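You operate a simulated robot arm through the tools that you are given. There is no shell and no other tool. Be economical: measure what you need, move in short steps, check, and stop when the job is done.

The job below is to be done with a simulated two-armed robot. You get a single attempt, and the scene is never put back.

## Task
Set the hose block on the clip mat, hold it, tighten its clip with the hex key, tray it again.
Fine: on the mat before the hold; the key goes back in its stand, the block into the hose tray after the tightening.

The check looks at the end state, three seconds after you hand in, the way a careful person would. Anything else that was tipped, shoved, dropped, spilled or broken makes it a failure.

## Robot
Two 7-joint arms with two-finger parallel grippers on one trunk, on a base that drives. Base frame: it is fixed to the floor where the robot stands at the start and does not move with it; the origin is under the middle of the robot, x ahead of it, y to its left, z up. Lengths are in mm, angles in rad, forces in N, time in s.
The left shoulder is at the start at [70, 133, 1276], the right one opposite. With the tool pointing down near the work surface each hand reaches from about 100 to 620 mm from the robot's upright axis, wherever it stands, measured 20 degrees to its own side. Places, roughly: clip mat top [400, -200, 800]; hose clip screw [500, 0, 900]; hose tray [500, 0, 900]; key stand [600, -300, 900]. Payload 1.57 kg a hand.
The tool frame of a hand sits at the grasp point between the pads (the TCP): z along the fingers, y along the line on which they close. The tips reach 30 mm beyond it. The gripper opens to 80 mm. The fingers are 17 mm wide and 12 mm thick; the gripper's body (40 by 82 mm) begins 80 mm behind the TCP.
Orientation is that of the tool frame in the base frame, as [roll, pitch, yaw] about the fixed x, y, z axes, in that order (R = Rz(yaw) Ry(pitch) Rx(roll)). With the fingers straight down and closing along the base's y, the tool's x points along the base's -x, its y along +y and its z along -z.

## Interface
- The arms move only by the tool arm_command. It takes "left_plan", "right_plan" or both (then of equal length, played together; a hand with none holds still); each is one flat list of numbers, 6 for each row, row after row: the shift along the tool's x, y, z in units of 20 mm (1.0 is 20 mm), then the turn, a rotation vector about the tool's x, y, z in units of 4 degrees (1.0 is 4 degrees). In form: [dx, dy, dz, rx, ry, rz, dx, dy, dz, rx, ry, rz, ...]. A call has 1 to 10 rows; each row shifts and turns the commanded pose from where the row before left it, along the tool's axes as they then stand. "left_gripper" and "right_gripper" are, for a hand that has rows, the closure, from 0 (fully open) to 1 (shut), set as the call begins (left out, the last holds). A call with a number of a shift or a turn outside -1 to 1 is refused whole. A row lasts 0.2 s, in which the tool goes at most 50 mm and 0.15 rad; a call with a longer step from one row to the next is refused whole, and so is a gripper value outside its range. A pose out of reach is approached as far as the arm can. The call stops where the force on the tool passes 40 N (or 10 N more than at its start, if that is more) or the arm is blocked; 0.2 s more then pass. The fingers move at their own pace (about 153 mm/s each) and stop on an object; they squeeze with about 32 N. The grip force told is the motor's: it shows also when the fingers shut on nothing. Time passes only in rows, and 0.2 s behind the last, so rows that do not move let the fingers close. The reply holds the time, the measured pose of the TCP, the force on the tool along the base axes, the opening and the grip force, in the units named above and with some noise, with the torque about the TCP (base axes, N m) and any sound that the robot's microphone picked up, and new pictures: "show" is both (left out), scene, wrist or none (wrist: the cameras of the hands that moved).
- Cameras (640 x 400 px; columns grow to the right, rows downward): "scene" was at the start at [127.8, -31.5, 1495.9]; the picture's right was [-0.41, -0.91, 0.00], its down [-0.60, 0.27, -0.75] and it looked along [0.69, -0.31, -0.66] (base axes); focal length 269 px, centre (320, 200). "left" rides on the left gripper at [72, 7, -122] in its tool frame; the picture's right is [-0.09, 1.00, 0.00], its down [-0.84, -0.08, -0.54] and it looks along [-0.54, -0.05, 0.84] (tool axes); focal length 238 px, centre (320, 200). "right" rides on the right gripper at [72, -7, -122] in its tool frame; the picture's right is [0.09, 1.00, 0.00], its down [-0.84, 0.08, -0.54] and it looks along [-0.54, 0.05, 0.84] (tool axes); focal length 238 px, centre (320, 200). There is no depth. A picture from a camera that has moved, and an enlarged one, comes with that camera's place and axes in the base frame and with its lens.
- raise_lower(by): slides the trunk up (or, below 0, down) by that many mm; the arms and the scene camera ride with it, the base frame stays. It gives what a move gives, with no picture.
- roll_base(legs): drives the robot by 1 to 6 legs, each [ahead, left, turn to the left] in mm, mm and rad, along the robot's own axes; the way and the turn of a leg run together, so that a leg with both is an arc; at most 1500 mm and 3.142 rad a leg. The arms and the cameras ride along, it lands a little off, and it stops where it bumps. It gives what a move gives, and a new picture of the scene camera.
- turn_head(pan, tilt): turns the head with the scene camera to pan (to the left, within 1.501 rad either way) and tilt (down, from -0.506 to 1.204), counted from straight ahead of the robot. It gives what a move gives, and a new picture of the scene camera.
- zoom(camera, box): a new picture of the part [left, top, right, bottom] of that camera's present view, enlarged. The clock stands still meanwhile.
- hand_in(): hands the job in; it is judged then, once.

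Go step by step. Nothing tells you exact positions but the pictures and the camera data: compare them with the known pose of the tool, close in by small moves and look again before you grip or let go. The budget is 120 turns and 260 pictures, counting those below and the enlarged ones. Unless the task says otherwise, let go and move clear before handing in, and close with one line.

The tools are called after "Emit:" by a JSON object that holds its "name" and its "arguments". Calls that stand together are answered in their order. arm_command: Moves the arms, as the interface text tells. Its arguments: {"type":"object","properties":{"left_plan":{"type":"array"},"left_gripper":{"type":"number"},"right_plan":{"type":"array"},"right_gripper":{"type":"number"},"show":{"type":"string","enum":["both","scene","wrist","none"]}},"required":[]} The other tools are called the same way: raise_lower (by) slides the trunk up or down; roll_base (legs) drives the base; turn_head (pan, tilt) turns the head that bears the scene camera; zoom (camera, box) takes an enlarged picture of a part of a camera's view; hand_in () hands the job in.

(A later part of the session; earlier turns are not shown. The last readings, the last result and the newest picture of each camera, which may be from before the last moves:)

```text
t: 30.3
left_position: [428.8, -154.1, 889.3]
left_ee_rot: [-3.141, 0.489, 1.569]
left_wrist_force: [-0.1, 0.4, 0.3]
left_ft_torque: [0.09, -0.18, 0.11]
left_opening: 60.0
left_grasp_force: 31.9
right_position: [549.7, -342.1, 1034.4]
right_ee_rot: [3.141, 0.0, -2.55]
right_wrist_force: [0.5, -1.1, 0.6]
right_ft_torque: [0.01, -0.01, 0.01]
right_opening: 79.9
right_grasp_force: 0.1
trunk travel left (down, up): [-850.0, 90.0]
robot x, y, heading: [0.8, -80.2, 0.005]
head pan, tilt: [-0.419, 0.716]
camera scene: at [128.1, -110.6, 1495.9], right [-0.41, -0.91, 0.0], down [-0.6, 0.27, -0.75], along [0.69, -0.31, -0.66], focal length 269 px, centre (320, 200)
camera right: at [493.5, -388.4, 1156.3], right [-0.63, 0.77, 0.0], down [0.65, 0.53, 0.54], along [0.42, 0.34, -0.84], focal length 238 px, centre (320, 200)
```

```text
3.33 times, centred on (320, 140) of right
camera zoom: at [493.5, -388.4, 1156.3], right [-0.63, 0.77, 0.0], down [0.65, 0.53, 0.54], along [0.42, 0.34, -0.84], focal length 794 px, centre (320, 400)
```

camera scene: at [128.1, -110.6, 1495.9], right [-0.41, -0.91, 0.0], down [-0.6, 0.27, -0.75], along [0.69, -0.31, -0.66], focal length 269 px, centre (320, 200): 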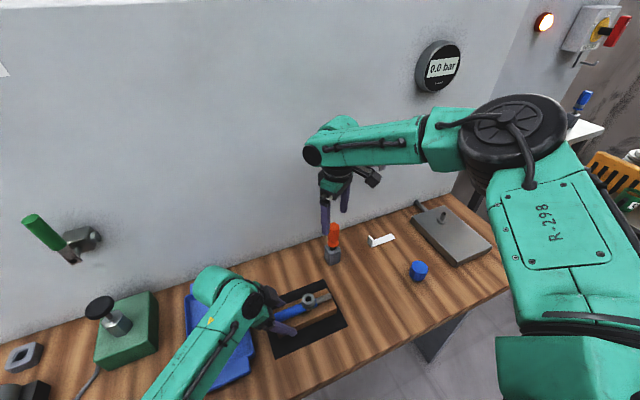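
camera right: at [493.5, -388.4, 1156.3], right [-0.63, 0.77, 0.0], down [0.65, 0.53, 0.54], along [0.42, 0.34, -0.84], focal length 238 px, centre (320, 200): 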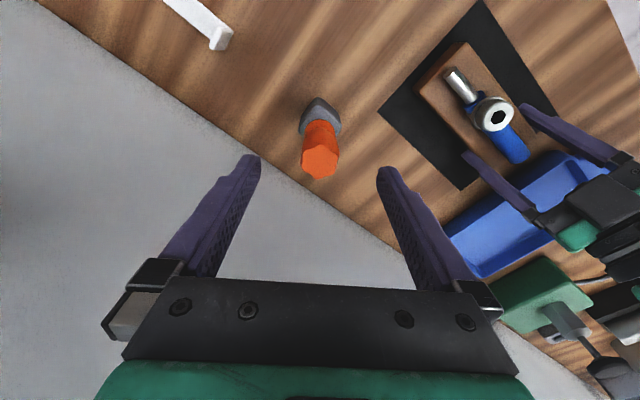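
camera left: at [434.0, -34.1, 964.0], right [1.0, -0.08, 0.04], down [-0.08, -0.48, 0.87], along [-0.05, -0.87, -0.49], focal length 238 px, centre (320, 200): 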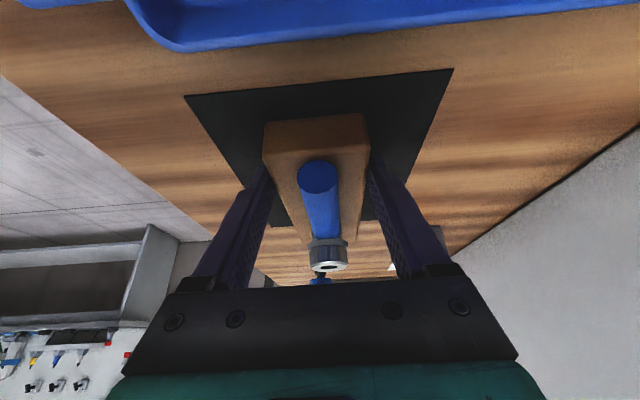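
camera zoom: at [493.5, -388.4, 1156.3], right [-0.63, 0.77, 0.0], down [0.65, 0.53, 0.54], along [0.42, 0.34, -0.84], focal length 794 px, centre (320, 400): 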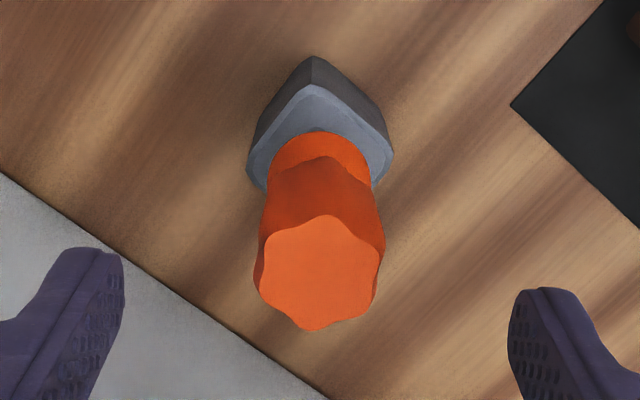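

The flats now face the pads within a few degrees and the handle is centred. I descend to z ≈ 955 and close.

Emit:
{"name": "arm_command", "arguments": {"right_plan": [0, 0, 0.8, 0, 0, 0, 0, 0, 0.8, 0, 0, 0], "show": "scene"}}

Emit:
{"name": "arm_command", "arguments": {"right_plan": [0, 0, 0.8, 0, 0, 0, 0, 0, 0.8, 0, 0, 0, 0, 0, 0.77, 0, 0, 0], "show": "both"}}

```text
t: 30.9
left_position: [427.4, -155.2, 888.5]
left_ee_rot: [3.14, 0.488, 1.571]
left_wrist_force: [-0.2, 0.7, 0.0]
left_ft_torque: [0.16, -0.14, 0.0]
left_opening: 59.9
left_grasp_force: 32.2
right_position: [540.4, -346.1, 1005.9]
right_ee_rot: [3.141, 0.001, -2.55]
right_wrist_force: [0.5, -0.1, -0.1]
right_ft_torque: [0.0, -0.03, 0.0]
right_opening: 80.2
right_grasp_force: 0.0
right hand out of reach, approached as far as the arm can: row 2
trunk travel left (down, up): [-850.0, 90.0]
robot x, y, heading: [-2.6, -79.5, 0.003]
head pan, tilt: [-0.419, 0.716]
camera scene: at [127.8, -110.8, 1495.9], right [-0.41, -0.91, 0.0], down [-0.6, 0.27, -0.75], along [0.69, -0.31, -0.66], focal length 269 px, centre (320, 200)
```

scene: 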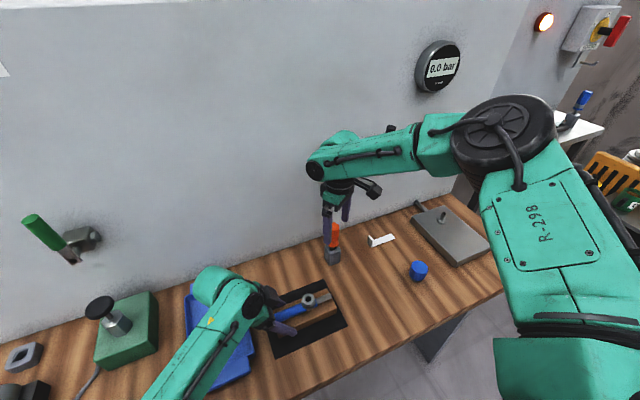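

```text
t: 31.7
left_position: [427.5, -154.8, 888.4]
left_ee_rot: [-3.139, 0.489, 1.57]
left_wrist_force: [0.0, 0.0, 0.4]
left_ft_torque: [0.04, -0.08, 0.06]
left_opening: 59.6
left_grasp_force: 31.7
right_position: [523.4, -347.2, 971.8]
right_ee_rot: [3.141, 0.001, -2.549]
right_wrist_force: [-0.5, -1.1, -0.1]
right_ft_torque: [-0.01, 0.0, 0.04]
right_opening: 79.9
right_grasp_force: 0.0
right hand out of reach, approached as far as the arm can: row 1, 2, 3
trunk travel left (down, up): [-850.0, 90.0]
robot x, y, heading: [-0.8, -81.3, 0.001]
head pan, tilt: [-0.419, 0.716]
camera scene: at [127.8, -110.8, 1495.9], right [-0.41, -0.91, 0.0], down [-0.6, 0.27, -0.75], along [0.69, -0.31, -0.66], focal length 269 px, centre (320, 200)
camera right: at [467.1, -393.8, 1093.1], right [-0.63, 0.77, 0.0], down [0.65, 0.53, 0.54], along [0.42, 0.34, -0.84], focal length 238 px, centre (320, 200)
```

scene: 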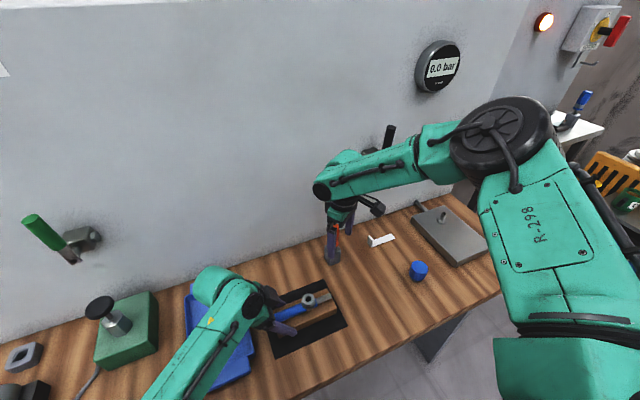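
right: 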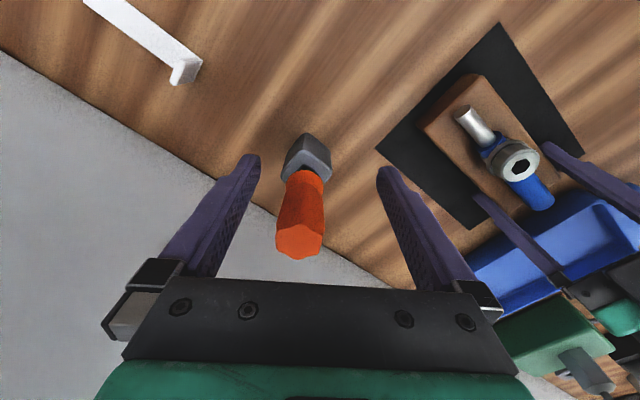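

The right arm can't reach the key fully from here. I back both hands off, leaving the block standing on the mat, and shift the base further right.

Emit:
{"name": "arm_command", "arguments": {"left_plan": [0, 0, 0, 0, 0, 0, 0, 0, 0, 0, 0, 0, -0.427, 0, -0.802, 0, 0, 0, -0.427, 0, -0.802, 0, 0, 0, -0.427, 0, -0.802, 0, 0, 0, -0.427, 0, -0.802, 0, 0, 0, -0.427, 0, -0.802, 0, 0, 0, -0.427, 0, -0.802, 0, 0, 0], "right_plan": [0, 0, -1, 0, 0, 0, 0, 0, -1, 0, 0, 0, 0, 0, -1, 0, 0, 0, 0, 0, -1, 0, 0, 0, 0.83, 0.558, -1, 0, 0, 0, 0.83, 0.558, -1, 0, 0, 0, 0.83, 0.558, -1, 0, 0, 0, 0.83, 0.558, -1, 0, 0, 0], "left_gripper": 0.1, "show": "both"}}

```text
t: 33.5
left_position: [428.6, -156.5, 998.4]
left_ee_rot: [3.139, 0.487, 1.571]
left_wrist_force: [0.4, -0.1, -0.5]
left_ft_torque: [-0.02, -0.01, -0.02]
left_opening: 71.9
left_grasp_force: 0.1
right_position: [439.1, -348.0, 1130.7]
right_ee_rot: [-3.141, 0.001, -2.55]
right_wrist_force: [-0.3, 0.5, -0.1]
right_ft_torque: [-0.02, -0.03, 0.04]
right_opening: 79.9
right_grasp_force: 0.1
trunk travel left (down, up): [-850.0, 90.0]
robot x, y, heading: [3.5, -81.7, 0.004]
head pan, tilt: [-0.419, 0.716]
camera scene: at [125.6, -111.1, 1496.1], right [-0.41, -0.91, 0.0], down [-0.6, 0.27, -0.76], along [0.69, -0.31, -0.66], focal length 269 px, centre (320, 200)
camera right: at [384.1, -394.0, 1252.7], right [-0.63, 0.78, 0.0], down [0.65, 0.53, 0.54], along [0.42, 0.34, -0.84], focal length 238 px, centre (320, 200)
camera left: at [434.0, -35.5, 1074.5], right [1.0, -0.08, 0.04], down [-0.08, -0.48, 0.87], along [-0.05, -0.87, -0.49], focal length 238 px, centre (320, 200)
```

scene: 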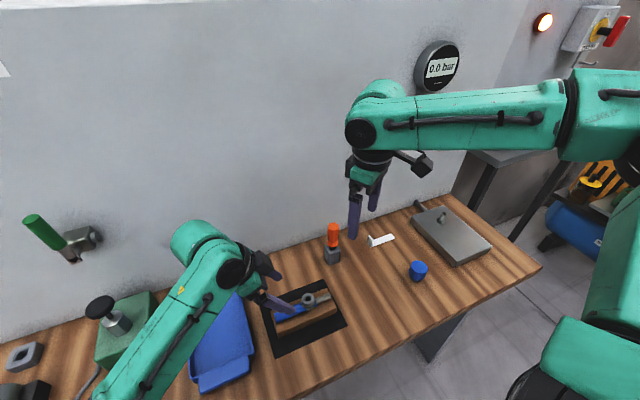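
right: 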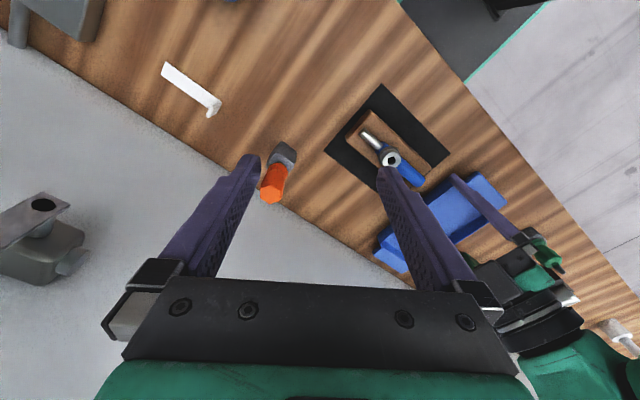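
left: 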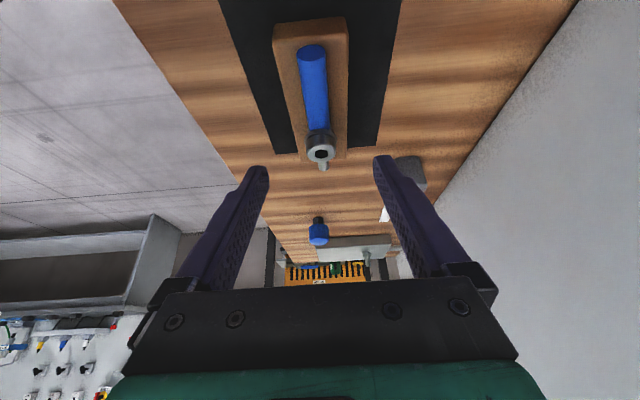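

The block stayed in place. I drive the base 90 mm to the right.

Emit:
{"name": "roll_base", "arguments": {"legs": [[0, -90, 0]]}}

```text
t: 34.6
left_position: [431.0, -241.2, 998.8]
left_ee_rot: [3.141, 0.493, 1.571]
left_wrist_force: [0.2, -0.4, 0.2]
left_ft_torque: [0.01, 0.02, -0.04]
left_opening: 72.1
left_grasp_force: 0.1
right_position: [442.0, -434.1, 1132.5]
right_ee_rot: [-3.138, -0.003, -2.547]
right_wrist_force: [0.2, 0.4, 0.5]
right_ft_torque: [-0.03, -0.02, 0.0]
right_opening: 79.8
right_grasp_force: 0.1
trunk travel left (down, up): [-850.0, 90.0]
robot x, y, heading: [-4.8, -166.5, 0.003]
head pan, tilt: [-0.419, 0.716]
camera scene: at [127.8, -196.2, 1496.0], right [-0.4, -0.91, 0.0], down [-0.6, 0.26, -0.76], along [0.69, -0.31, -0.66], focal length 269 px, centre (320, 200)
```

scene: 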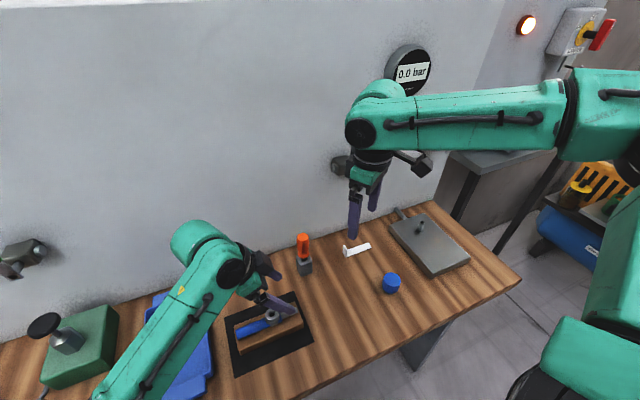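

I return the left hand to its hold pose and bring the right hand over the key together.

Emit:
{"name": "arm_command", "arguments": {"left_plan": [0.95, -0.03, -0.505, 0, 0, 0, 0.95, -0.03, -0.505, 0, 0, 0, 0.95, -0.03, -0.505, 0, 0, 0, 0.95, -0.03, -0.505, 0, 0, 0, 0.427, 0, 0.802, 0, 0, 0, 0.427, 0, 0.802, 0, 0, 0, 0.427, 0, 0.802, 0, 0, 0, 0.427, 0, 0.802, 0, 0, 0, 0.427, 0, 0.802, 0, 0, 0, 0.4, 0, 0.75, 0, 0, 0], "right_plan": [-0.708, 0.079, 0.49, 0, 0, 0, -0.708, 0.079, 0.49, 0, 0, 0, -0.708, 0.079, 0.49, 0, 0, 0, -0.708, 0.079, 0.49, 0, 0, 0, -0.708, 0.079, 0.49, 0, 0, 0, -0.708, 0.079, 0.49, 0, 0, 0, -0.708, 0.079, 0.49, 0, 0, 0, -0.708, 0.079, 0.49, 0, 0, 0, -0.708, 0.079, 0.49, 0, 0, 0, -0.708, 0.079, 0.49, 0, 0, 0], "show": "both"}}

```text
t: 36.8
left_position: [427.6, -157.4, 890.6]
left_ee_rot: [3.14, 0.49, 1.572]
left_wrist_force: [0.5, 1.2, 0.7]
left_ft_torque: [0.04, -0.01, 0.0]
left_opening: 72.0
left_grasp_force: 0.2
right_position: [530.4, -357.7, 1041.7]
right_ee_rot: [-3.141, 0.001, -2.547]
right_wrist_force: [1.0, -0.6, -0.2]
right_ft_torque: [-0.06, 0.0, -0.01]
right_opening: 79.9
right_grasp_force: 0.0
right hand out of reach, approached as far as the arm can: row 9, 10
trunk travel left (down, up): [-850.0, 90.0]
robot x, y, heading: [-0.1, -169.3, 0.008]
head pan, tilt: [-0.419, 0.716]
camera scene: at [127.5, -200.4, 1496.0], right [-0.4, -0.91, 0.0], down [-0.6, 0.27, -0.75], along [0.69, -0.31, -0.66], focal length 269 px, centre (320, 200)
camera right: at [474.4, -402.9, 1164.5], right [-0.63, 0.77, 0.0], down [0.65, 0.53, 0.54], along [0.42, 0.34, -0.84], focal length 238 px, centre (320, 200)
camera left: at [433.4, -37.7, 965.7], right [1.0, -0.08, 0.04], down [-0.08, -0.48, 0.87], along [-0.05, -0.87, -0.49], focal length 238 px, centre (320, 200)
```

scene: 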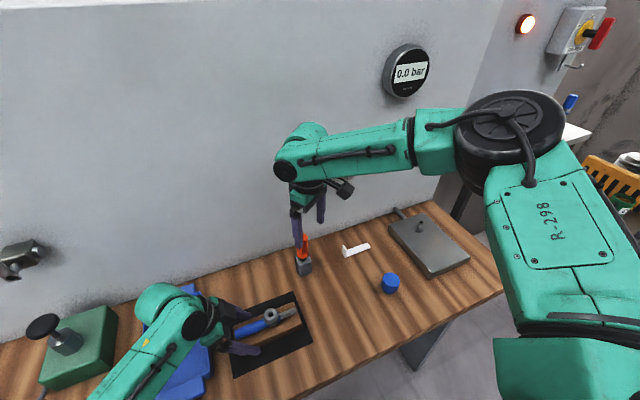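
right: 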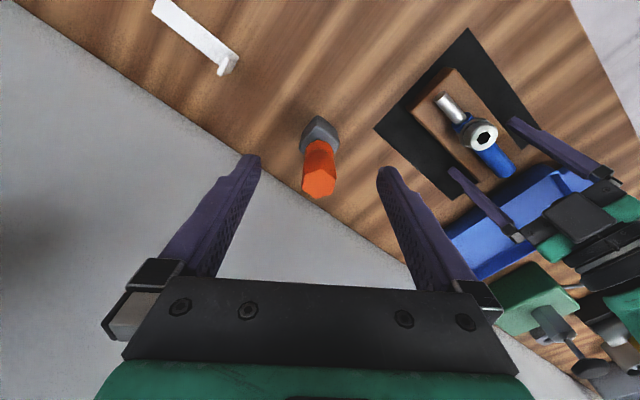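
left: 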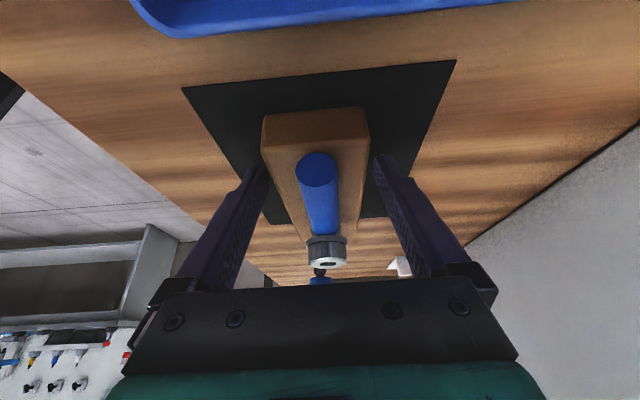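

The right hand reaches less here than before, so its turn is probably near a joint limit. I turn it back to straight and test the reach again.

Emit:
{"name": "arm_command", "arguments": {"right_plan": [0, 0, 0, 0, 0, 1, 0, 0, 0, 0, 0, 1, 0, 0, 0, 0, 0, 1, 0, 0, 0, 0, 0, 1, 0, 0, 0, 0, 0, 1, 0, 0, 0, 0, 0, 1, 0, 0, 0, 0, 0, 1, 0, 0, 0, 0, 0, 1, 0, 0, 0, 0, 0, 0.5], "show": "none"}}

Emit:
{"name": "arm_command", "arguments": {"right_plan": [-0.5, 0.4, 0, 0, 0, 0, -0.5, 0.4, 0, 0, 0, 0], "show": "none"}}

```text
t: 38.8
left_position: [428.9, -159.5, 890.9]
left_ee_rot: [-3.139, 0.488, 1.571]
left_wrist_force: [0.3, -0.4, 0.7]
left_ft_torque: [0.01, 0.01, -0.02]
left_opening: 72.0
left_grasp_force: 0.0
right_position: [530.2, -357.9, 1044.7]
right_ee_rot: [-3.141, -0.002, -3.141]
right_wrist_force: [0.1, -0.3, 0.2]
right_ft_torque: [0.01, 0.01, -0.03]
right_opening: 80.0
right_grasp_force: 0.1
trunk travel left (down, up): [-850.0, 90.0]
robot x, y, heading: [1.3, -172.2, 0.001]
head pan, tilt: [-0.419, 0.716]
```

```text
t: 39.4
left_position: [429.1, -158.9, 889.6]
left_ee_rot: [-3.14, 0.489, 1.572]
left_wrist_force: [0.4, 0.4, 0.2]
left_ft_torque: [0.01, 0.01, -0.02]
left_opening: 72.0
left_grasp_force: 0.0
right_position: [529.6, -351.8, 1050.4]
right_ee_rot: [3.141, 0.002, 3.141]
right_wrist_force: [0.2, 0.1, 0.4]
right_ft_torque: [0.02, -0.02, -0.01]
right_opening: 80.0
right_grasp_force: 0.1
right hand out of reach, approached as far as the arm can: row 1, 2
trunk travel left (down, up): [-850.0, 90.0]
robot x, y, heading: [-0.0, -169.3, -0.001]
head pan, tilt: [-0.419, 0.716]
```

The limit is arm extension rather than wrist turn. I look down at the gap between the base and the table before deciding how to drive.

Emit:
{"name": "turn_head", "arguments": {"pan": 0, "tilt": 1.2}}

```text
t: 40.3
left_position: [428.2, -157.7, 890.4]
left_ee_rot: [-3.141, 0.488, 1.573]
left_wrist_force: [-0.4, -0.4, 0.6]
left_ft_torque: [0.0, 0.02, 0.02]
left_opening: 71.8
left_grasp_force: 0.0
right_position: [529.3, -350.8, 1050.1]
right_ee_rot: [-3.139, 0.002, -3.141]
right_wrist_force: [0.2, 0.3, -0.2]
right_ft_torque: [-0.01, 0.0, -0.02]
right_opening: 80.0
right_grasp_force: 0.1
trunk travel left (down, up): [-850.0, 90.0]
robot x, y, heading: [1.2, -167.9, -0.001]
head pan, tilt: [0.0, 1.201]
camera scene: at [106.8, -166.6, 1461.3], right [0.0, -1.0, 0.0], down [-0.93, 0.0, -0.36], along [0.36, 0.0, -0.93], focal length 269 px, centre (320, 200)
```

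scene: 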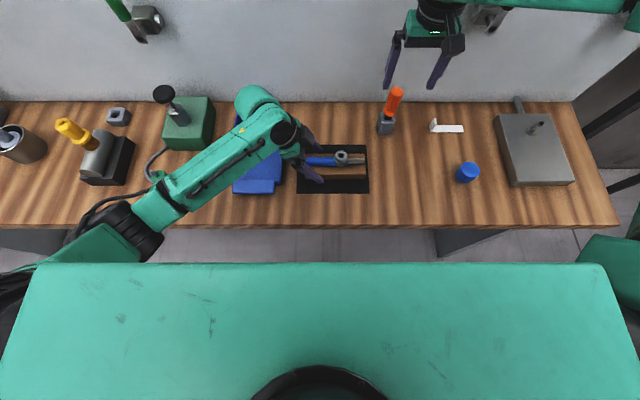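

There is over 100 mm between the robot and the table edge, so a 50 mm drive forward should be safe. First I lift the left hand clear of the block and pull the right hand back.

Emit:
{"name": "arm_command", "arguments": {"left_plan": [-0.427, 0, -0.802, 0, 0, 0, -0.427, 0, -0.802, 0, 0, 0, -0.427, 0, -0.802, 0, 0, 0, -0.427, 0, -0.802, 0, 0, 0, -0.427, 0, -0.802, 0, 0, 0, -0.427, 0, -0.802, 0, 0, 0], "right_plan": [1, 0, -0.5, 0, 0, 0, 1, 0, -0.5, 0, 0, 0, 1, 0, -0.5, 0, 0, 0, 1, 0, -0.5, 0, 0, 0, 1, 0, -0.5, 0, 0, 0, 1, 0, -0.5, 0, 0, 0], "show": "none"}}

Emit:
{"name": "roll_base", "arguments": {"legs": [[50, 0, 0]]}}

```text
t: 41.7
left_position: [426.5, -159.2, 1001.9]
left_ee_rot: [-3.141, 0.488, 1.572]
left_wrist_force: [-0.5, -0.5, -1.1]
left_ft_torque: [0.01, 0.0, 0.03]
left_opening: 71.9
left_grasp_force: 0.1
right_position: [411.3, -349.6, 1111.6]
right_ee_rot: [-3.141, 0.0, -3.141]
right_wrist_force: [0.5, 0.6, -0.1]
right_ft_torque: [0.0, -0.01, -0.04]
right_opening: 79.9
right_grasp_force: 0.0
trunk travel left (down, up): [-850.0, 90.0]
robot x, y, heading: [-0.5, -168.7, -0.002]
head pan, tilt: [0.0, 1.201]
```

```text
t: 42.6
left_position: [471.0, -159.0, 1003.6]
left_ee_rot: [3.135, 0.489, 1.568]
left_wrist_force: [0.1, -0.1, 0.8]
left_ft_torque: [-0.03, 0.01, 0.01]
left_opening: 72.1
left_grasp_force: 0.1
right_position: [455.4, -350.8, 1113.7]
right_ee_rot: [3.141, 0.007, -3.14]
right_wrist_force: [-0.3, 0.5, 0.0]
right_ft_torque: [-0.02, -0.03, 0.0]
right_opening: 79.9
right_grasp_force: 0.1
trunk travel left (down, up): [-850.0, 90.0]
robot x, y, heading: [54.1, -169.0, 0.001]
head pan, tilt: [0.0, 1.201]
camera scene: at [148.4, -166.3, 1462.0], right [0.0, -1.0, 0.0], down [-0.93, 0.0, -0.37], along [0.37, 0.0, -0.93], focal length 269 px, centre (320, 200)
```

scene: 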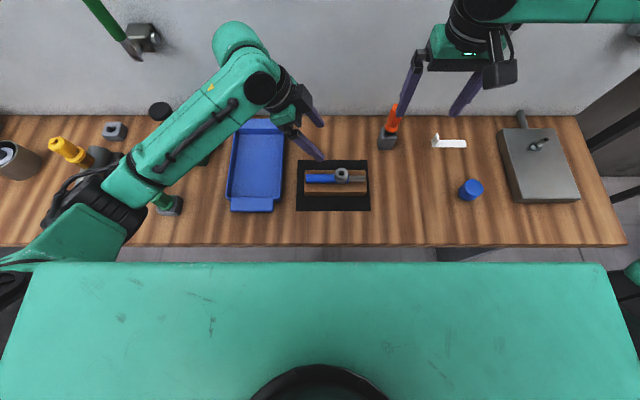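

Emit:
{"name": "arm_command", "arguments": {"left_plan": [0, -0.44, 0, 0, 0, 0, 0, -0.44, 0, 0, 0, 0, 0, -0.44, 0, 0, 0, 0, 0, -0.44, 0, 0, 0, 0, 0, -0.44, 0, 0, 0, 0], "right_plan": [-0.9, 0.09, 0.74, 0, 0, 0, -0.9, 0.09, 0.74, 0, 0, 0, -0.9, 0.09, 0.74, 0, 0, 0, -0.9, 0.09, 0.74, 0, 0, 0, -0.9, 0.09, 0.74, 0, 0, 0], "show": "none"}}

Emit:
{"name": "arm_command", "arguments": {"right_plan": [0, 0, 0, 0, 0, -0.94, 0, 0, 0, 0, 0, -0.94, 0, 0, 0, 0, 0, -0.94, 0, 0, 0, 0, 0, -0.94, 0, 0, 0, 0, 0, -0.94, 0, 0, 0, 0, 0, -0.94, 0, 0, 0, 0, 0, -0.94, 0, 0, 0, 0, 0, -0.94, 0, 0, 0, 0, 0, -0.94], "show": "both"}}

```text
t: 43.8
left_position: [434.8, -159.2, 1001.5]
left_ee_rot: [-3.139, 0.489, 1.573]
left_wrist_force: [0.8, -0.1, 0.1]
left_ft_torque: [0.04, 0.0, 0.02]
left_opening: 71.9
left_grasp_force: 0.1
right_position: [553.0, -342.3, 1036.5]
right_ee_rot: [-3.141, 0.001, 3.141]
right_wrist_force: [-0.6, 0.9, -0.1]
right_ft_torque: [-0.04, -0.02, -0.05]
right_opening: 80.1
right_grasp_force: 0.0
trunk travel left (down, up): [-850.0, 90.0]
robot x, y, heading: [49.9, -171.9, 0.0]
head pan, tilt: [0.0, 1.201]
```

```text
t: 45.8
left_position: [433.3, -157.9, 1001.2]
left_ee_rot: [-3.139, 0.488, 1.574]
left_wrist_force: [0.4, -0.4, -0.3]
left_ft_torque: [-0.01, 0.01, 0.05]
left_opening: 71.9
left_grasp_force: 0.0
right_position: [551.5, -342.0, 1036.3]
right_ee_rot: [-3.141, 0.0, -2.55]
right_wrist_force: [-0.4, 0.9, 0.3]
right_ft_torque: [0.02, 0.01, 0.0]
right_opening: 79.9
right_grasp_force: 0.0
trunk travel left (down, up): [-850.0, 90.0]
robot x, y, heading: [47.3, -168.4, 0.006]
head pan, tilt: [0.0, 1.201]
camera scene: at [157.3, -166.4, 1461.3], right [0.0, -1.0, 0.0], down [-0.93, 0.0, -0.36], along [0.36, 0.0, -0.93], focal length 269 px, centre (320, 200)
camera right: at [496.0, -388.2, 1158.0], right [-0.63, 0.77, 0.0], down [0.65, 0.53, 0.54], along [0.42, 0.34, -0.84], focal length 238 px, centre (320, 200)
```

scene: 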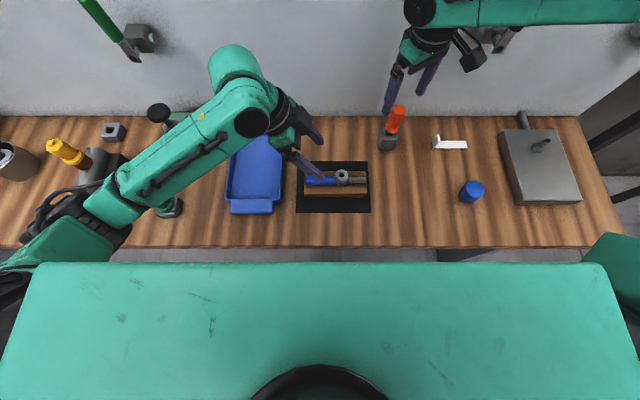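
right: 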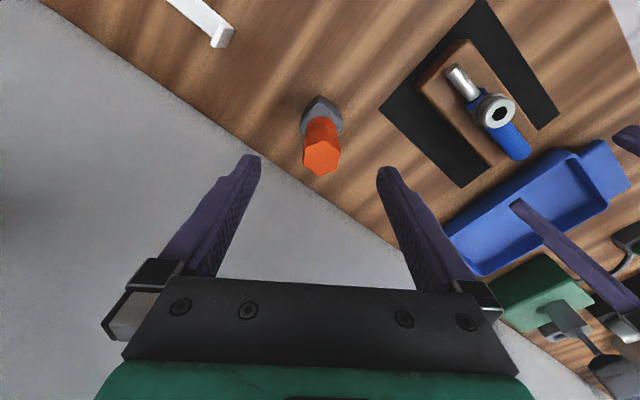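

Emit:
{"name": "turn_head", "arguments": {"pan": -0.3, "tilt": 0.9}}

```text
t: 46.6
left_position: [434.2, -158.7, 1000.2]
left_ee_rot: [-3.14, 0.488, 1.572]
left_wrist_force: [-0.7, -0.2, -0.6]
left_ft_torque: [0.0, -0.02, 0.02]
left_opening: 72.0
left_grasp_force: 0.0
right_position: [551.6, -342.4, 1036.5]
right_ee_rot: [3.14, -0.001, -2.552]
right_wrist_force: [-0.2, -0.2, 0.2]
right_ft_torque: [-0.01, -0.01, 0.01]
right_opening: 80.3
right_grasp_force: 0.0
trunk travel left (down, up): [-850.0, 90.0]
robot x, y, heading: [49.4, -170.9, 0.005]
head pan, tilt: [-0.3, 0.901]
camera scene: at [173.5, -188.6, 1481.1], right [-0.29, -0.96, 0.0], down [-0.75, 0.23, -0.62], along [0.59, -0.18, -0.78], focal length 269 px, centre (320, 200)
```

scene: 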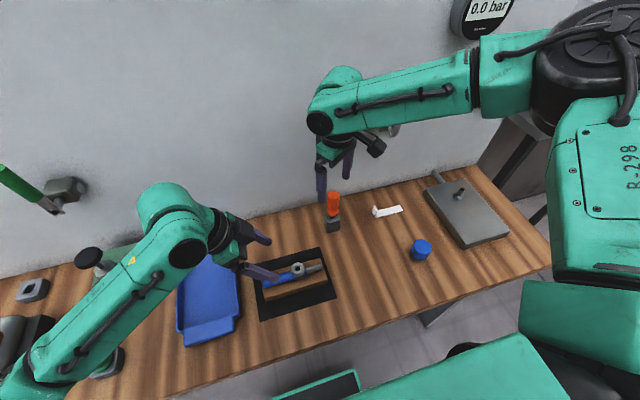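

From this stance the right forearm would pass very close to the wall lever. I drive 100 mm back to the left, keeping the forward 50 mm, so the arm comes in at a safer angle.

Emit:
{"name": "roll_base", "arguments": {"legs": [[0, 100, 0]]}}

```text
t: 47.8
left_position: [434.4, -63.6, 1000.8]
left_ee_rot: [-3.139, 0.488, 1.57]
left_wrist_force: [0.0, -0.5, -0.8]
left_ft_torque: [-0.01, 0.0, -0.01]
left_opening: 71.9
left_grasp_force: 0.0
right_position: [551.6, -247.8, 1037.4]
right_ee_rot: [3.138, 0.002, -2.552]
right_wrist_force: [0.3, -1.0, -0.5]
right_ft_torque: [0.04, 0.01, -0.01]
right_opening: 80.2
right_grasp_force: 0.0
trunk travel left (down, up): [-850.0, 90.0]
robot x, y, heading: [48.4, -72.5, 0.004]
head pan, tilt: [-0.3, 0.901]
camera scene: at [173.4, -94.8, 1481.0], right [-0.29, -0.96, 0.0], down [-0.75, 0.23, -0.62], along [0.59, -0.18, -0.78], focal length 269 px, centre (320, 200)
```

scene: 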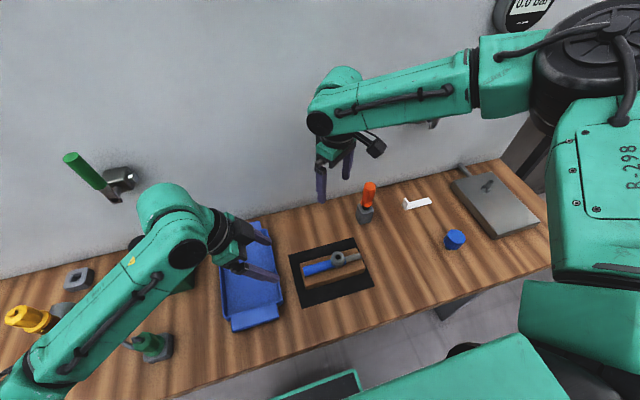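

Emit:
{"name": "arm_command", "arguments": {"left_plan": [-0.812, -0.05, 0.432, 0, 0, 0, -0.812, -0.05, 0.432, 0, 0, 0, -0.812, -0.05, 0.432, 0, 0, 0, -0.812, -0.05, 0.432, 0, 0, 0, -0.812, -0.05, 0.432, 0, 0, 0], "right_plan": [0.534, -0.797, 0, 0, 0, 0, 0.534, -0.797, 0, 0, 0, 0, 0.534, -0.797, 0, 0, 0, 0, 0.534, -0.797, 0, 0, 0, 0, 0.534, -0.797, 0, 0, 0, 0], "show": "both"}}

```text
t: 49.0
left_position: [428.6, -156.4, 999.7]
left_ee_rot: [3.14, 0.485, 1.571]
left_wrist_force: [-0.5, -0.3, 1.0]
left_ft_torque: [0.02, -0.01, 0.01]
left_opening: 71.8
left_grasp_force: 0.0
right_position: [551.1, -342.4, 1035.1]
right_ee_rot: [3.14, -0.001, -2.55]
right_wrist_force: [-0.8, 0.9, 0.0]
right_ft_torque: [0.04, 0.0, 0.0]
right_opening: 79.8
right_grasp_force: 0.2
trunk travel left (down, up): [-850.0, 90.0]
robot x, y, heading: [47.6, -72.9, 0.006]
head pan, tilt: [-0.3, 0.901]
camera scene: at [173.4, -93.8, 1481.1], right [-0.29, -0.96, 0.0], down [-0.75, 0.23, -0.62], along [0.59, -0.18, -0.78], focal length 269 px, centre (320, 200)
camera right: at [495.6, -388.7, 1157.6], right [-0.63, 0.78, 0.0], down [0.65, 0.53, 0.54], along [0.42, 0.34, -0.84], focal length 238 px, centre (320, 200)
camera left: at [433.9, -34.7, 1075.2], right [1.0, -0.08, 0.04], down [-0.08, -0.49, 0.87], along [-0.05, -0.87, -0.49], focal length 238 px, centre (320, 200)
```

scene: 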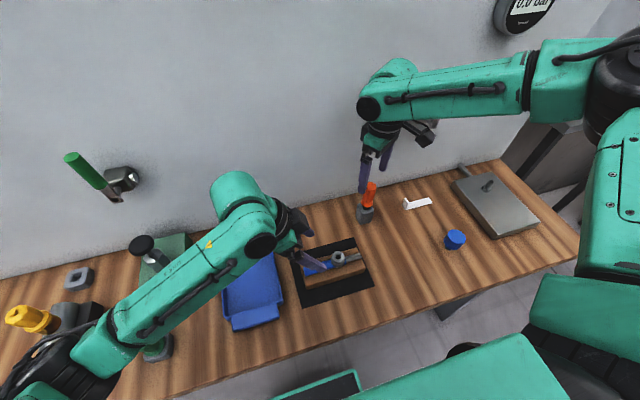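
right: 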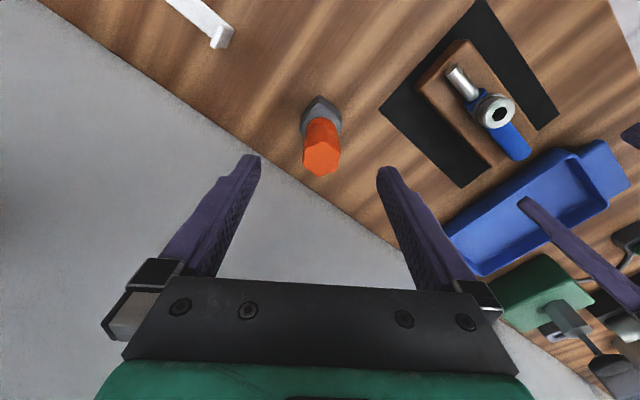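
left: 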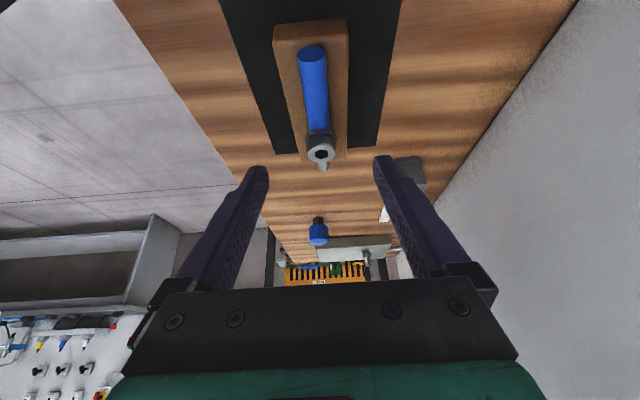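

The handle is centred and my estimate gives about 30 mm clearance from the wall lever. I lower the right hand and put the left back in its hold.

Emit:
{"name": "arm_command", "arguments": {"left_plan": [0.427, 0, 0.802, 0, 0, 0, 0.427, 0, 0.802, 0, 0, 0, 0.427, 0, 0.802, 0, 0, 0, 0.427, 0, 0.802, 0, 0, 0, 0.427, 0, 0.802, 0, 0, 0, 0.42, 0, 0.8, 0, 0, 0], "right_plan": [0, 0, 0.4, 0, 0, 0, 0, 0, 0.4, 0, 0, 0, 0, 0, 0.4, 0, 0, 0, 0, 0, 0.4, 0, 0, 0, 0, 0, 0.4, 0, 0, 0, 0, 0, 0.4, 0, 0, 0], "show": "both"}}

```text
t: 50.4
left_position: [428.4, -152.3, 891.6]
left_ee_rot: [3.141, 0.488, 1.57]
left_wrist_force: [-0.5, 0.1, 0.2]
left_ft_torque: [0.05, -0.03, -0.01]
left_opening: 71.7
left_grasp_force: 0.0
right_position: [552.8, -341.4, 987.8]
right_ee_rot: [-3.14, -0.002, -2.553]
right_wrist_force: [0.2, -0.2, -1.3]
right_ft_torque: [-0.03, 0.0, -0.03]
right_opening: 79.9
right_grasp_force: 0.0
trunk travel left (down, up): [-850.0, 90.0]
robot x, y, heading: [50.6, -71.6, -0.002]
head pan, tilt: [-0.3, 0.901]
camera scene: at [173.7, -91.2, 1481.1], right [-0.29, -0.96, 0.0], down [-0.75, 0.23, -0.62], along [0.59, -0.18, -0.78], focal length 269 px, centre (320, 200)
camera right: at [496.2, -387.5, 1109.3], right [-0.63, 0.78, 0.0], down [0.65, 0.53, 0.54], along [0.42, 0.34, -0.84], focal length 238 px, centre (320, 200)
camera left: at [433.6, -32.4, 967.2], right [1.0, -0.08, 0.04], down [-0.08, -0.48, 0.87], along [-0.05, -0.87, -0.49], focal length 238 px, centre (320, 200)
```

scene: 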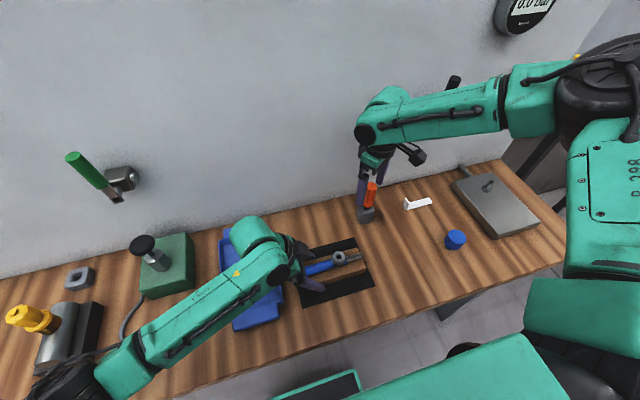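
right: 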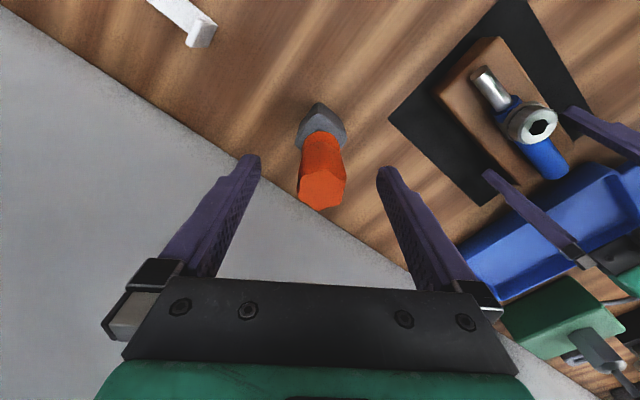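
left: 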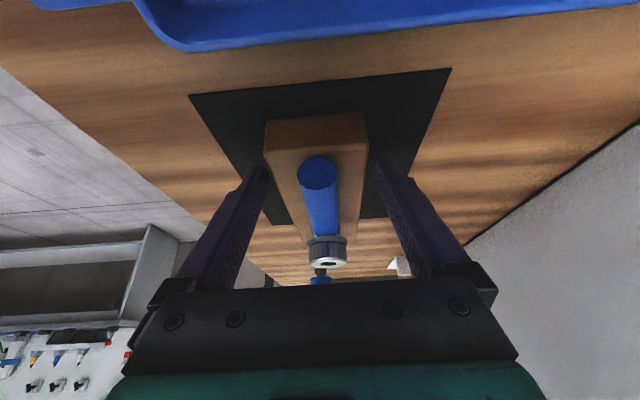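

Everything is aligned. I close the left hold, lower the right hand to z ≈ 955, and then grip the key.

Emit:
{"name": "arm_command", "arguments": {"left_plan": [0, 0, 0, 0, 0, 0, 0, 0, 0, 0, 0, 0, 0, 0, 0, 0, 0, 0], "right_plan": [0, 0, 0.55, 0, 0, 0, 0, 0, 0.55, 0, 0, 0, 0, 0, 0.5, 0, 0, 0], "left_gripper": 1, "show": "scene"}}

Emit:
{"name": "arm_command", "arguments": {"right_plan": [0, 0, 0, 0, 0, 0, 0, 0, 0, 0, 0, 0, 0, 0, 0, 0, 0, 0], "right_gripper": 1, "show": "both"}}

```text
t: 51.2
left_position: [428.2, -152.1, 891.6]
left_ee_rot: [-3.14, 0.488, 1.571]
left_wrist_force: [0.1, 0.2, 0.7]
left_ft_torque: [-0.11, -0.09, 0.04]
left_opening: 59.5
left_grasp_force: 31.9
right_position: [552.4, -340.9, 956.0]
right_ee_rot: [3.141, 0.001, -2.552]
right_wrist_force: [1.1, 0.6, -0.5]
right_ft_torque: [-0.02, 0.0, -0.01]
right_opening: 80.0
right_grasp_force: 0.0
trunk travel left (down, up): [-850.0, 90.0]
robot x, y, heading: [48.2, -68.8, 0.002]
head pan, tilt: [-0.3, 0.901]
camera scene: at [173.7, -91.2, 1481.1], right [-0.29, -0.96, 0.0], down [-0.75, 0.23, -0.62], along [0.59, -0.18, -0.78], focal length 269 px, centre (320, 200)
```

scene: 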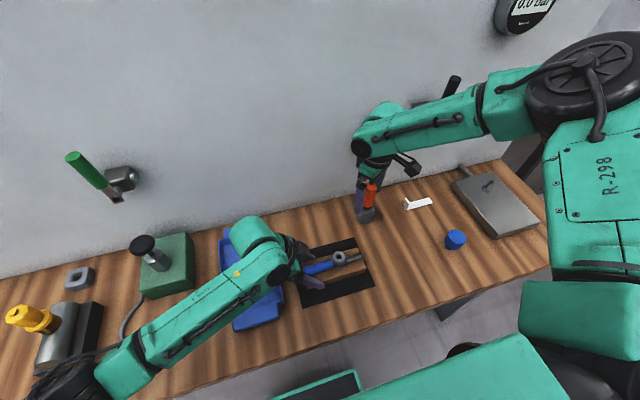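

```text
t: 52.0
left_position: [428.4, -153.6, 891.9]
left_ee_rot: [-3.14, 0.49, 1.573]
left_wrist_force: [-0.6, 0.6, -0.4]
left_ft_torque: [0.0, -0.06, 0.01]
left_opening: 59.7
left_grasp_force: 32.3
right_position: [551.5, -340.4, 957.4]
right_ee_rot: [3.141, 0.0, -2.551]
right_wrist_force: [0.0, 0.5, 0.3]
right_ft_torque: [0.01, 0.02, -0.01]
right_opening: 27.9
right_grasp_force: 31.9
trunk travel left (down, up): [-850.0, 90.0]
robot x, y, heading: [49.1, -71.5, 0.007]
head pan, tilt: [-0.3, 0.901]
camera scene: at [173.7, -91.2, 1481.1], right [-0.29, -0.96, 0.0], down [-0.75, 0.23, -0.62], along [0.59, -0.18, -0.78], focal length 269 px, centre (320, 200)
camera right: at [496.7, -386.7, 1078.3], right [-0.63, 0.78, 0.0], down [0.65, 0.53, 0.54], along [0.42, 0.34, -0.84], focal length 238 px, centre (320, 200)
```

scene: 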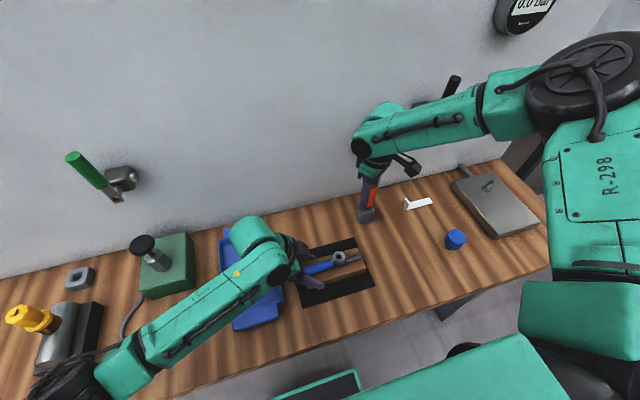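
right: 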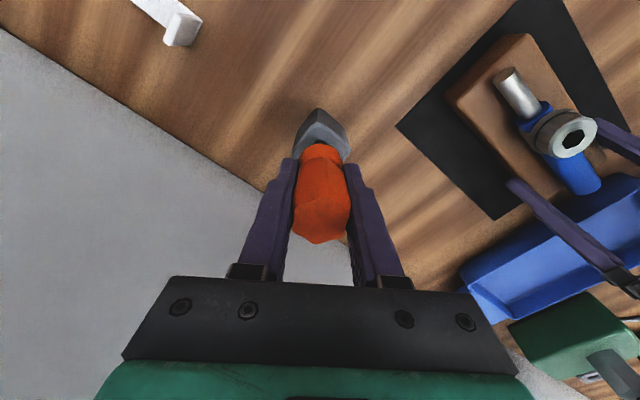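

The key is gripped (27.9 mm across). I remember this pose, (551.5, −340.5, 957, yaw −2.551), for putting it back. Now I lift it straight up.

Emit:
{"name": "arm_command", "arguments": {"right_plan": [0, 0, -0.5, 0, 0, 0, 0, 0, -0.7, 0, 0, 0, 0, 0, -0.7, 0, 0, 0, 0, 0, -0.7, 0, 0, 0, 0, 0, -0.7, 0, 0, 0, 0, 0, -0.7, 0, 0, 0], "show": "both"}}

```text
t: 53.4
left_position: [427.8, -153.1, 891.3]
left_ee_rot: [-3.139, 0.489, 1.572]
left_wrist_force: [-0.3, 0.7, -0.4]
left_ft_torque: [0.02, -0.05, 0.0]
left_opening: 59.6
left_grasp_force: 31.4
right_position: [551.4, -341.9, 1035.2]
right_ee_rot: [3.139, 0.001, -2.551]
right_wrist_force: [0.4, 0.4, -0.8]
right_ft_torque: [0.0, 0.0, -0.01]
right_opening: 28.1
right_grasp_force: 31.5
trunk travel left (down, up): [-850.0, 90.0]
robot x, y, heading: [48.9, -71.9, 0.005]
head pan, tilt: [-0.3, 0.901]
camera scene: at [173.7, -91.5, 1481.0], right [-0.29, -0.96, 0.0], down [-0.75, 0.23, -0.62], along [0.59, -0.18, -0.78], focal length 269 px, centre (320, 200)
camera right: at [495.5, -387.3, 1157.7], right [-0.63, 0.78, 0.0], down [0.65, 0.53, 0.54], along [0.42, 0.34, -0.84], focal length 238 px, centre (320, 200)
```

scene: 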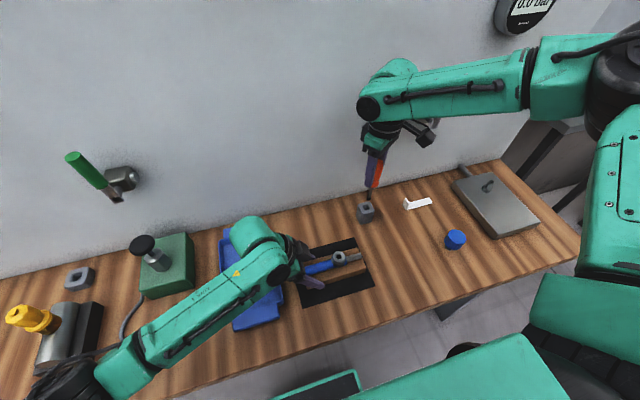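
right: 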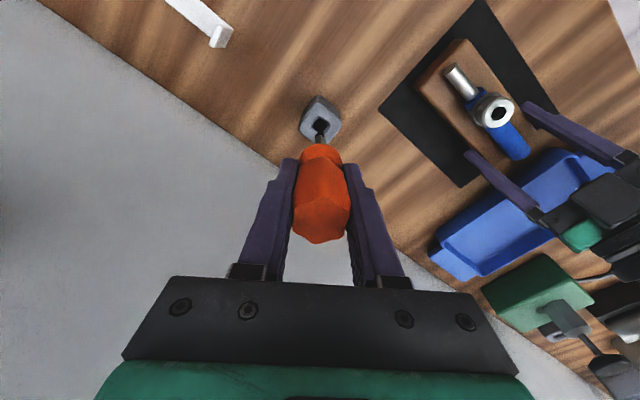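

Emit:
{"name": "zoom", "arguments": {"camera": "scene", "box": [330, 140, 410, 230]}}

Emit:
{"name": "zoom", "arguments": {"camera": "right", "box": [280, 80, 360, 170]}}

Emit:
{"name": "zoom", "arguments": {"camera": "right", "box": [430, 50, 550, 170]}}

```text
4.44 times, centred on (370, 185) of scene
camera zoom: at [173.7, -91.5, 1481.0], right [-0.29, -0.96, 0.0], down [-0.75, 0.23, -0.62], along [0.59, -0.18, -0.78], focal length 1196 px, centre (98, 267)
```

zoom: 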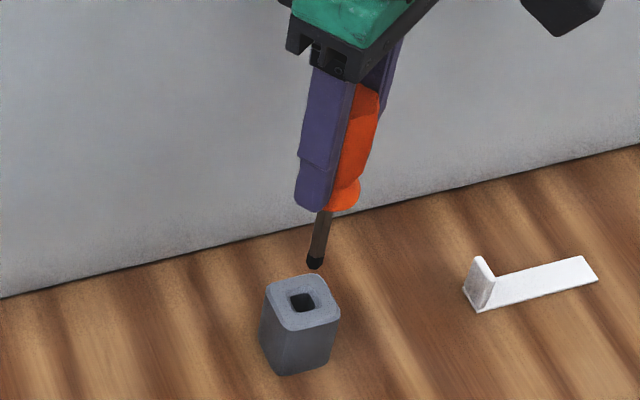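

```text
4.44 times, centred on (320, 125) of right
camera zoom: at [495.5, -387.3, 1157.7], right [-0.63, 0.78, 0.0], down [0.65, 0.53, 0.54], along [0.42, 0.34, -0.84], focal length 1059 px, centre (320, 533)
```

zoom: 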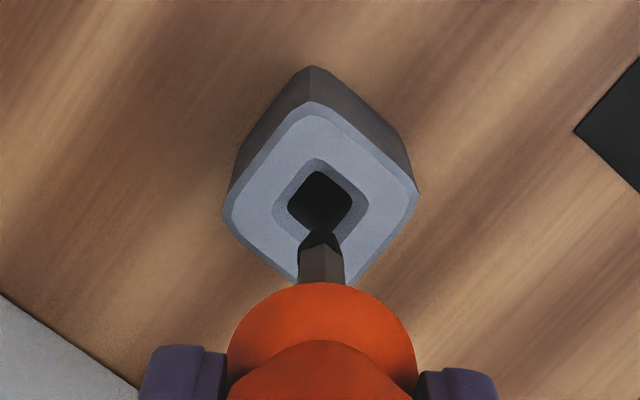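

```text
3.33 times, centred on (490, 110) of right
camera zoom: at [495.5, -387.3, 1157.7], right [-0.63, 0.78, 0.0], down [0.65, 0.53, 0.54], along [0.42, 0.34, -0.84], focal length 794 px, centre (-247, 500)
```

zoom: 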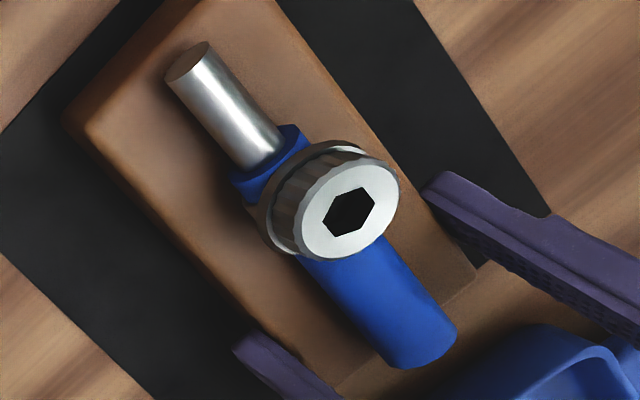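

Emit:
{"name": "zoom", "arguments": {"camera": "right", "box": [308, 115, 336, 147]}}

Emit:
{"name": "zoom", "arguments": {"camera": "scene", "box": [355, 175, 385, 205]}}

Emit:
{"name": "zoom", "arguments": {"camera": "scene", "box": [310, 235, 370, 285]}}

```text
12.50 times, centred on (322, 131) of right
camera zoom: at [495.5, -387.3, 1157.7], right [-0.63, 0.78, 0.0], down [0.65, 0.53, 0.54], along [0.42, 0.34, -0.84], focal length 2979 px, centre (295, 1062)
```

zoom: 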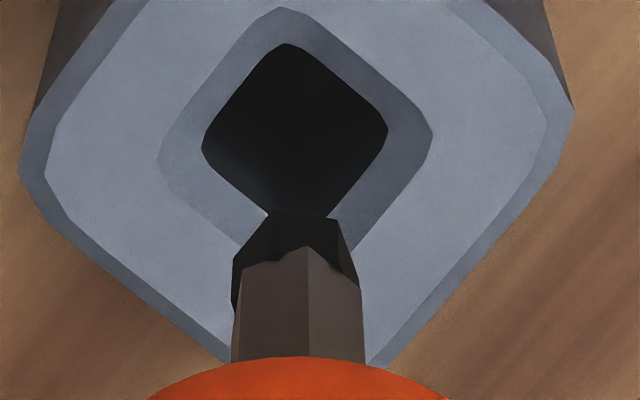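

```text
13.33 times, centred on (370, 190) of scene
camera zoom: at [173.7, -91.5, 1481.0], right [-0.29, -0.96, 0.0], down [-0.75, 0.23, -0.62], along [0.59, -0.18, -0.78], focal length 3588 px, centre (-347, 333)
```

zoom: 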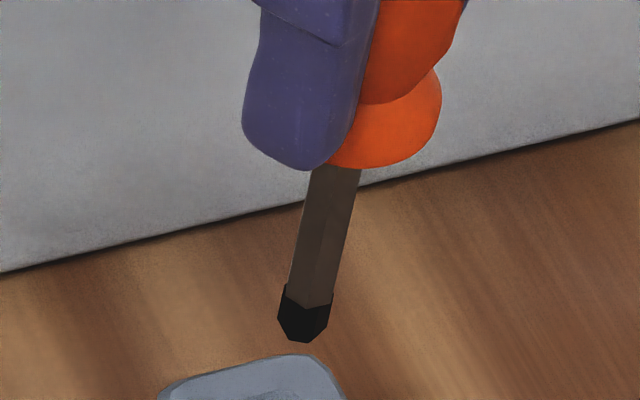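

```text
8.00 times, centred on (340, 260) of scene
camera zoom: at [173.7, -91.5, 1481.0], right [-0.29, -0.96, 0.0], down [-0.75, 0.23, -0.62], along [0.59, -0.18, -0.78], focal length 2153 px, centre (160, -280)
```

zoom: 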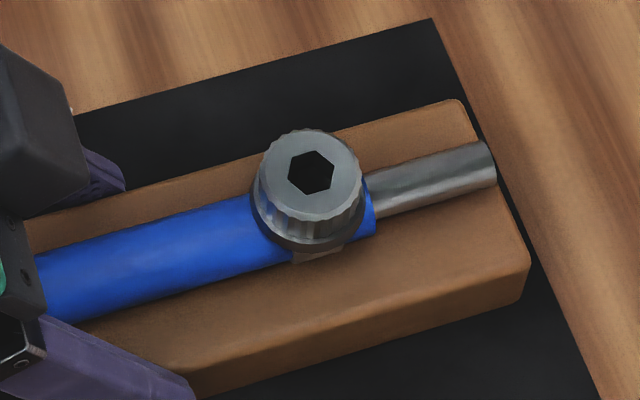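

Emit:
{"name": "zoom", "arguments": {"camera": "scene", "box": [330, 248, 350, 268]}}

Emit:
{"name": "zoom", "arguments": {"camera": "right", "box": [480, 95, 516, 131]}}

```text
16.00 times, centred on (340, 258) of scene
camera zoom: at [173.7, -91.5, 1481.0], right [-0.29, -0.96, 0.0], down [-0.75, 0.23, -0.62], along [0.59, -0.18, -0.78], focal length 4306 px, centre (0, -728)
```

zoom: 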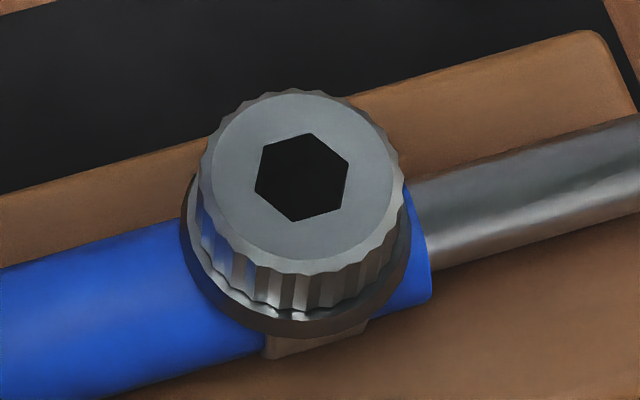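

```text
11.11 times, centred on (498, 113) of right
camera zoom: at [495.5, -387.3, 1157.7], right [-0.63, 0.78, 0.0], down [0.65, 0.53, 0.54], along [0.42, 0.34, -0.84], focal length 2648 px, centre (-1658, 1167)
```

zoom: 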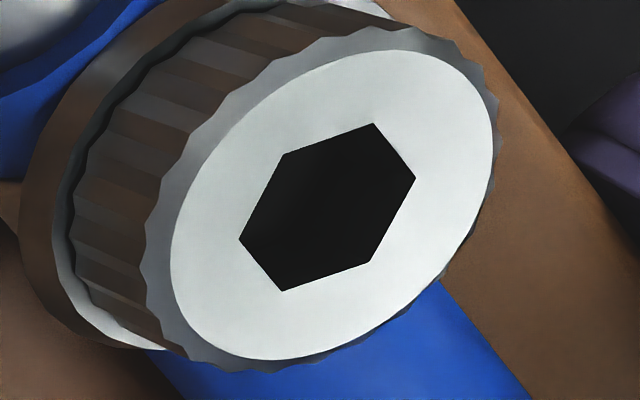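

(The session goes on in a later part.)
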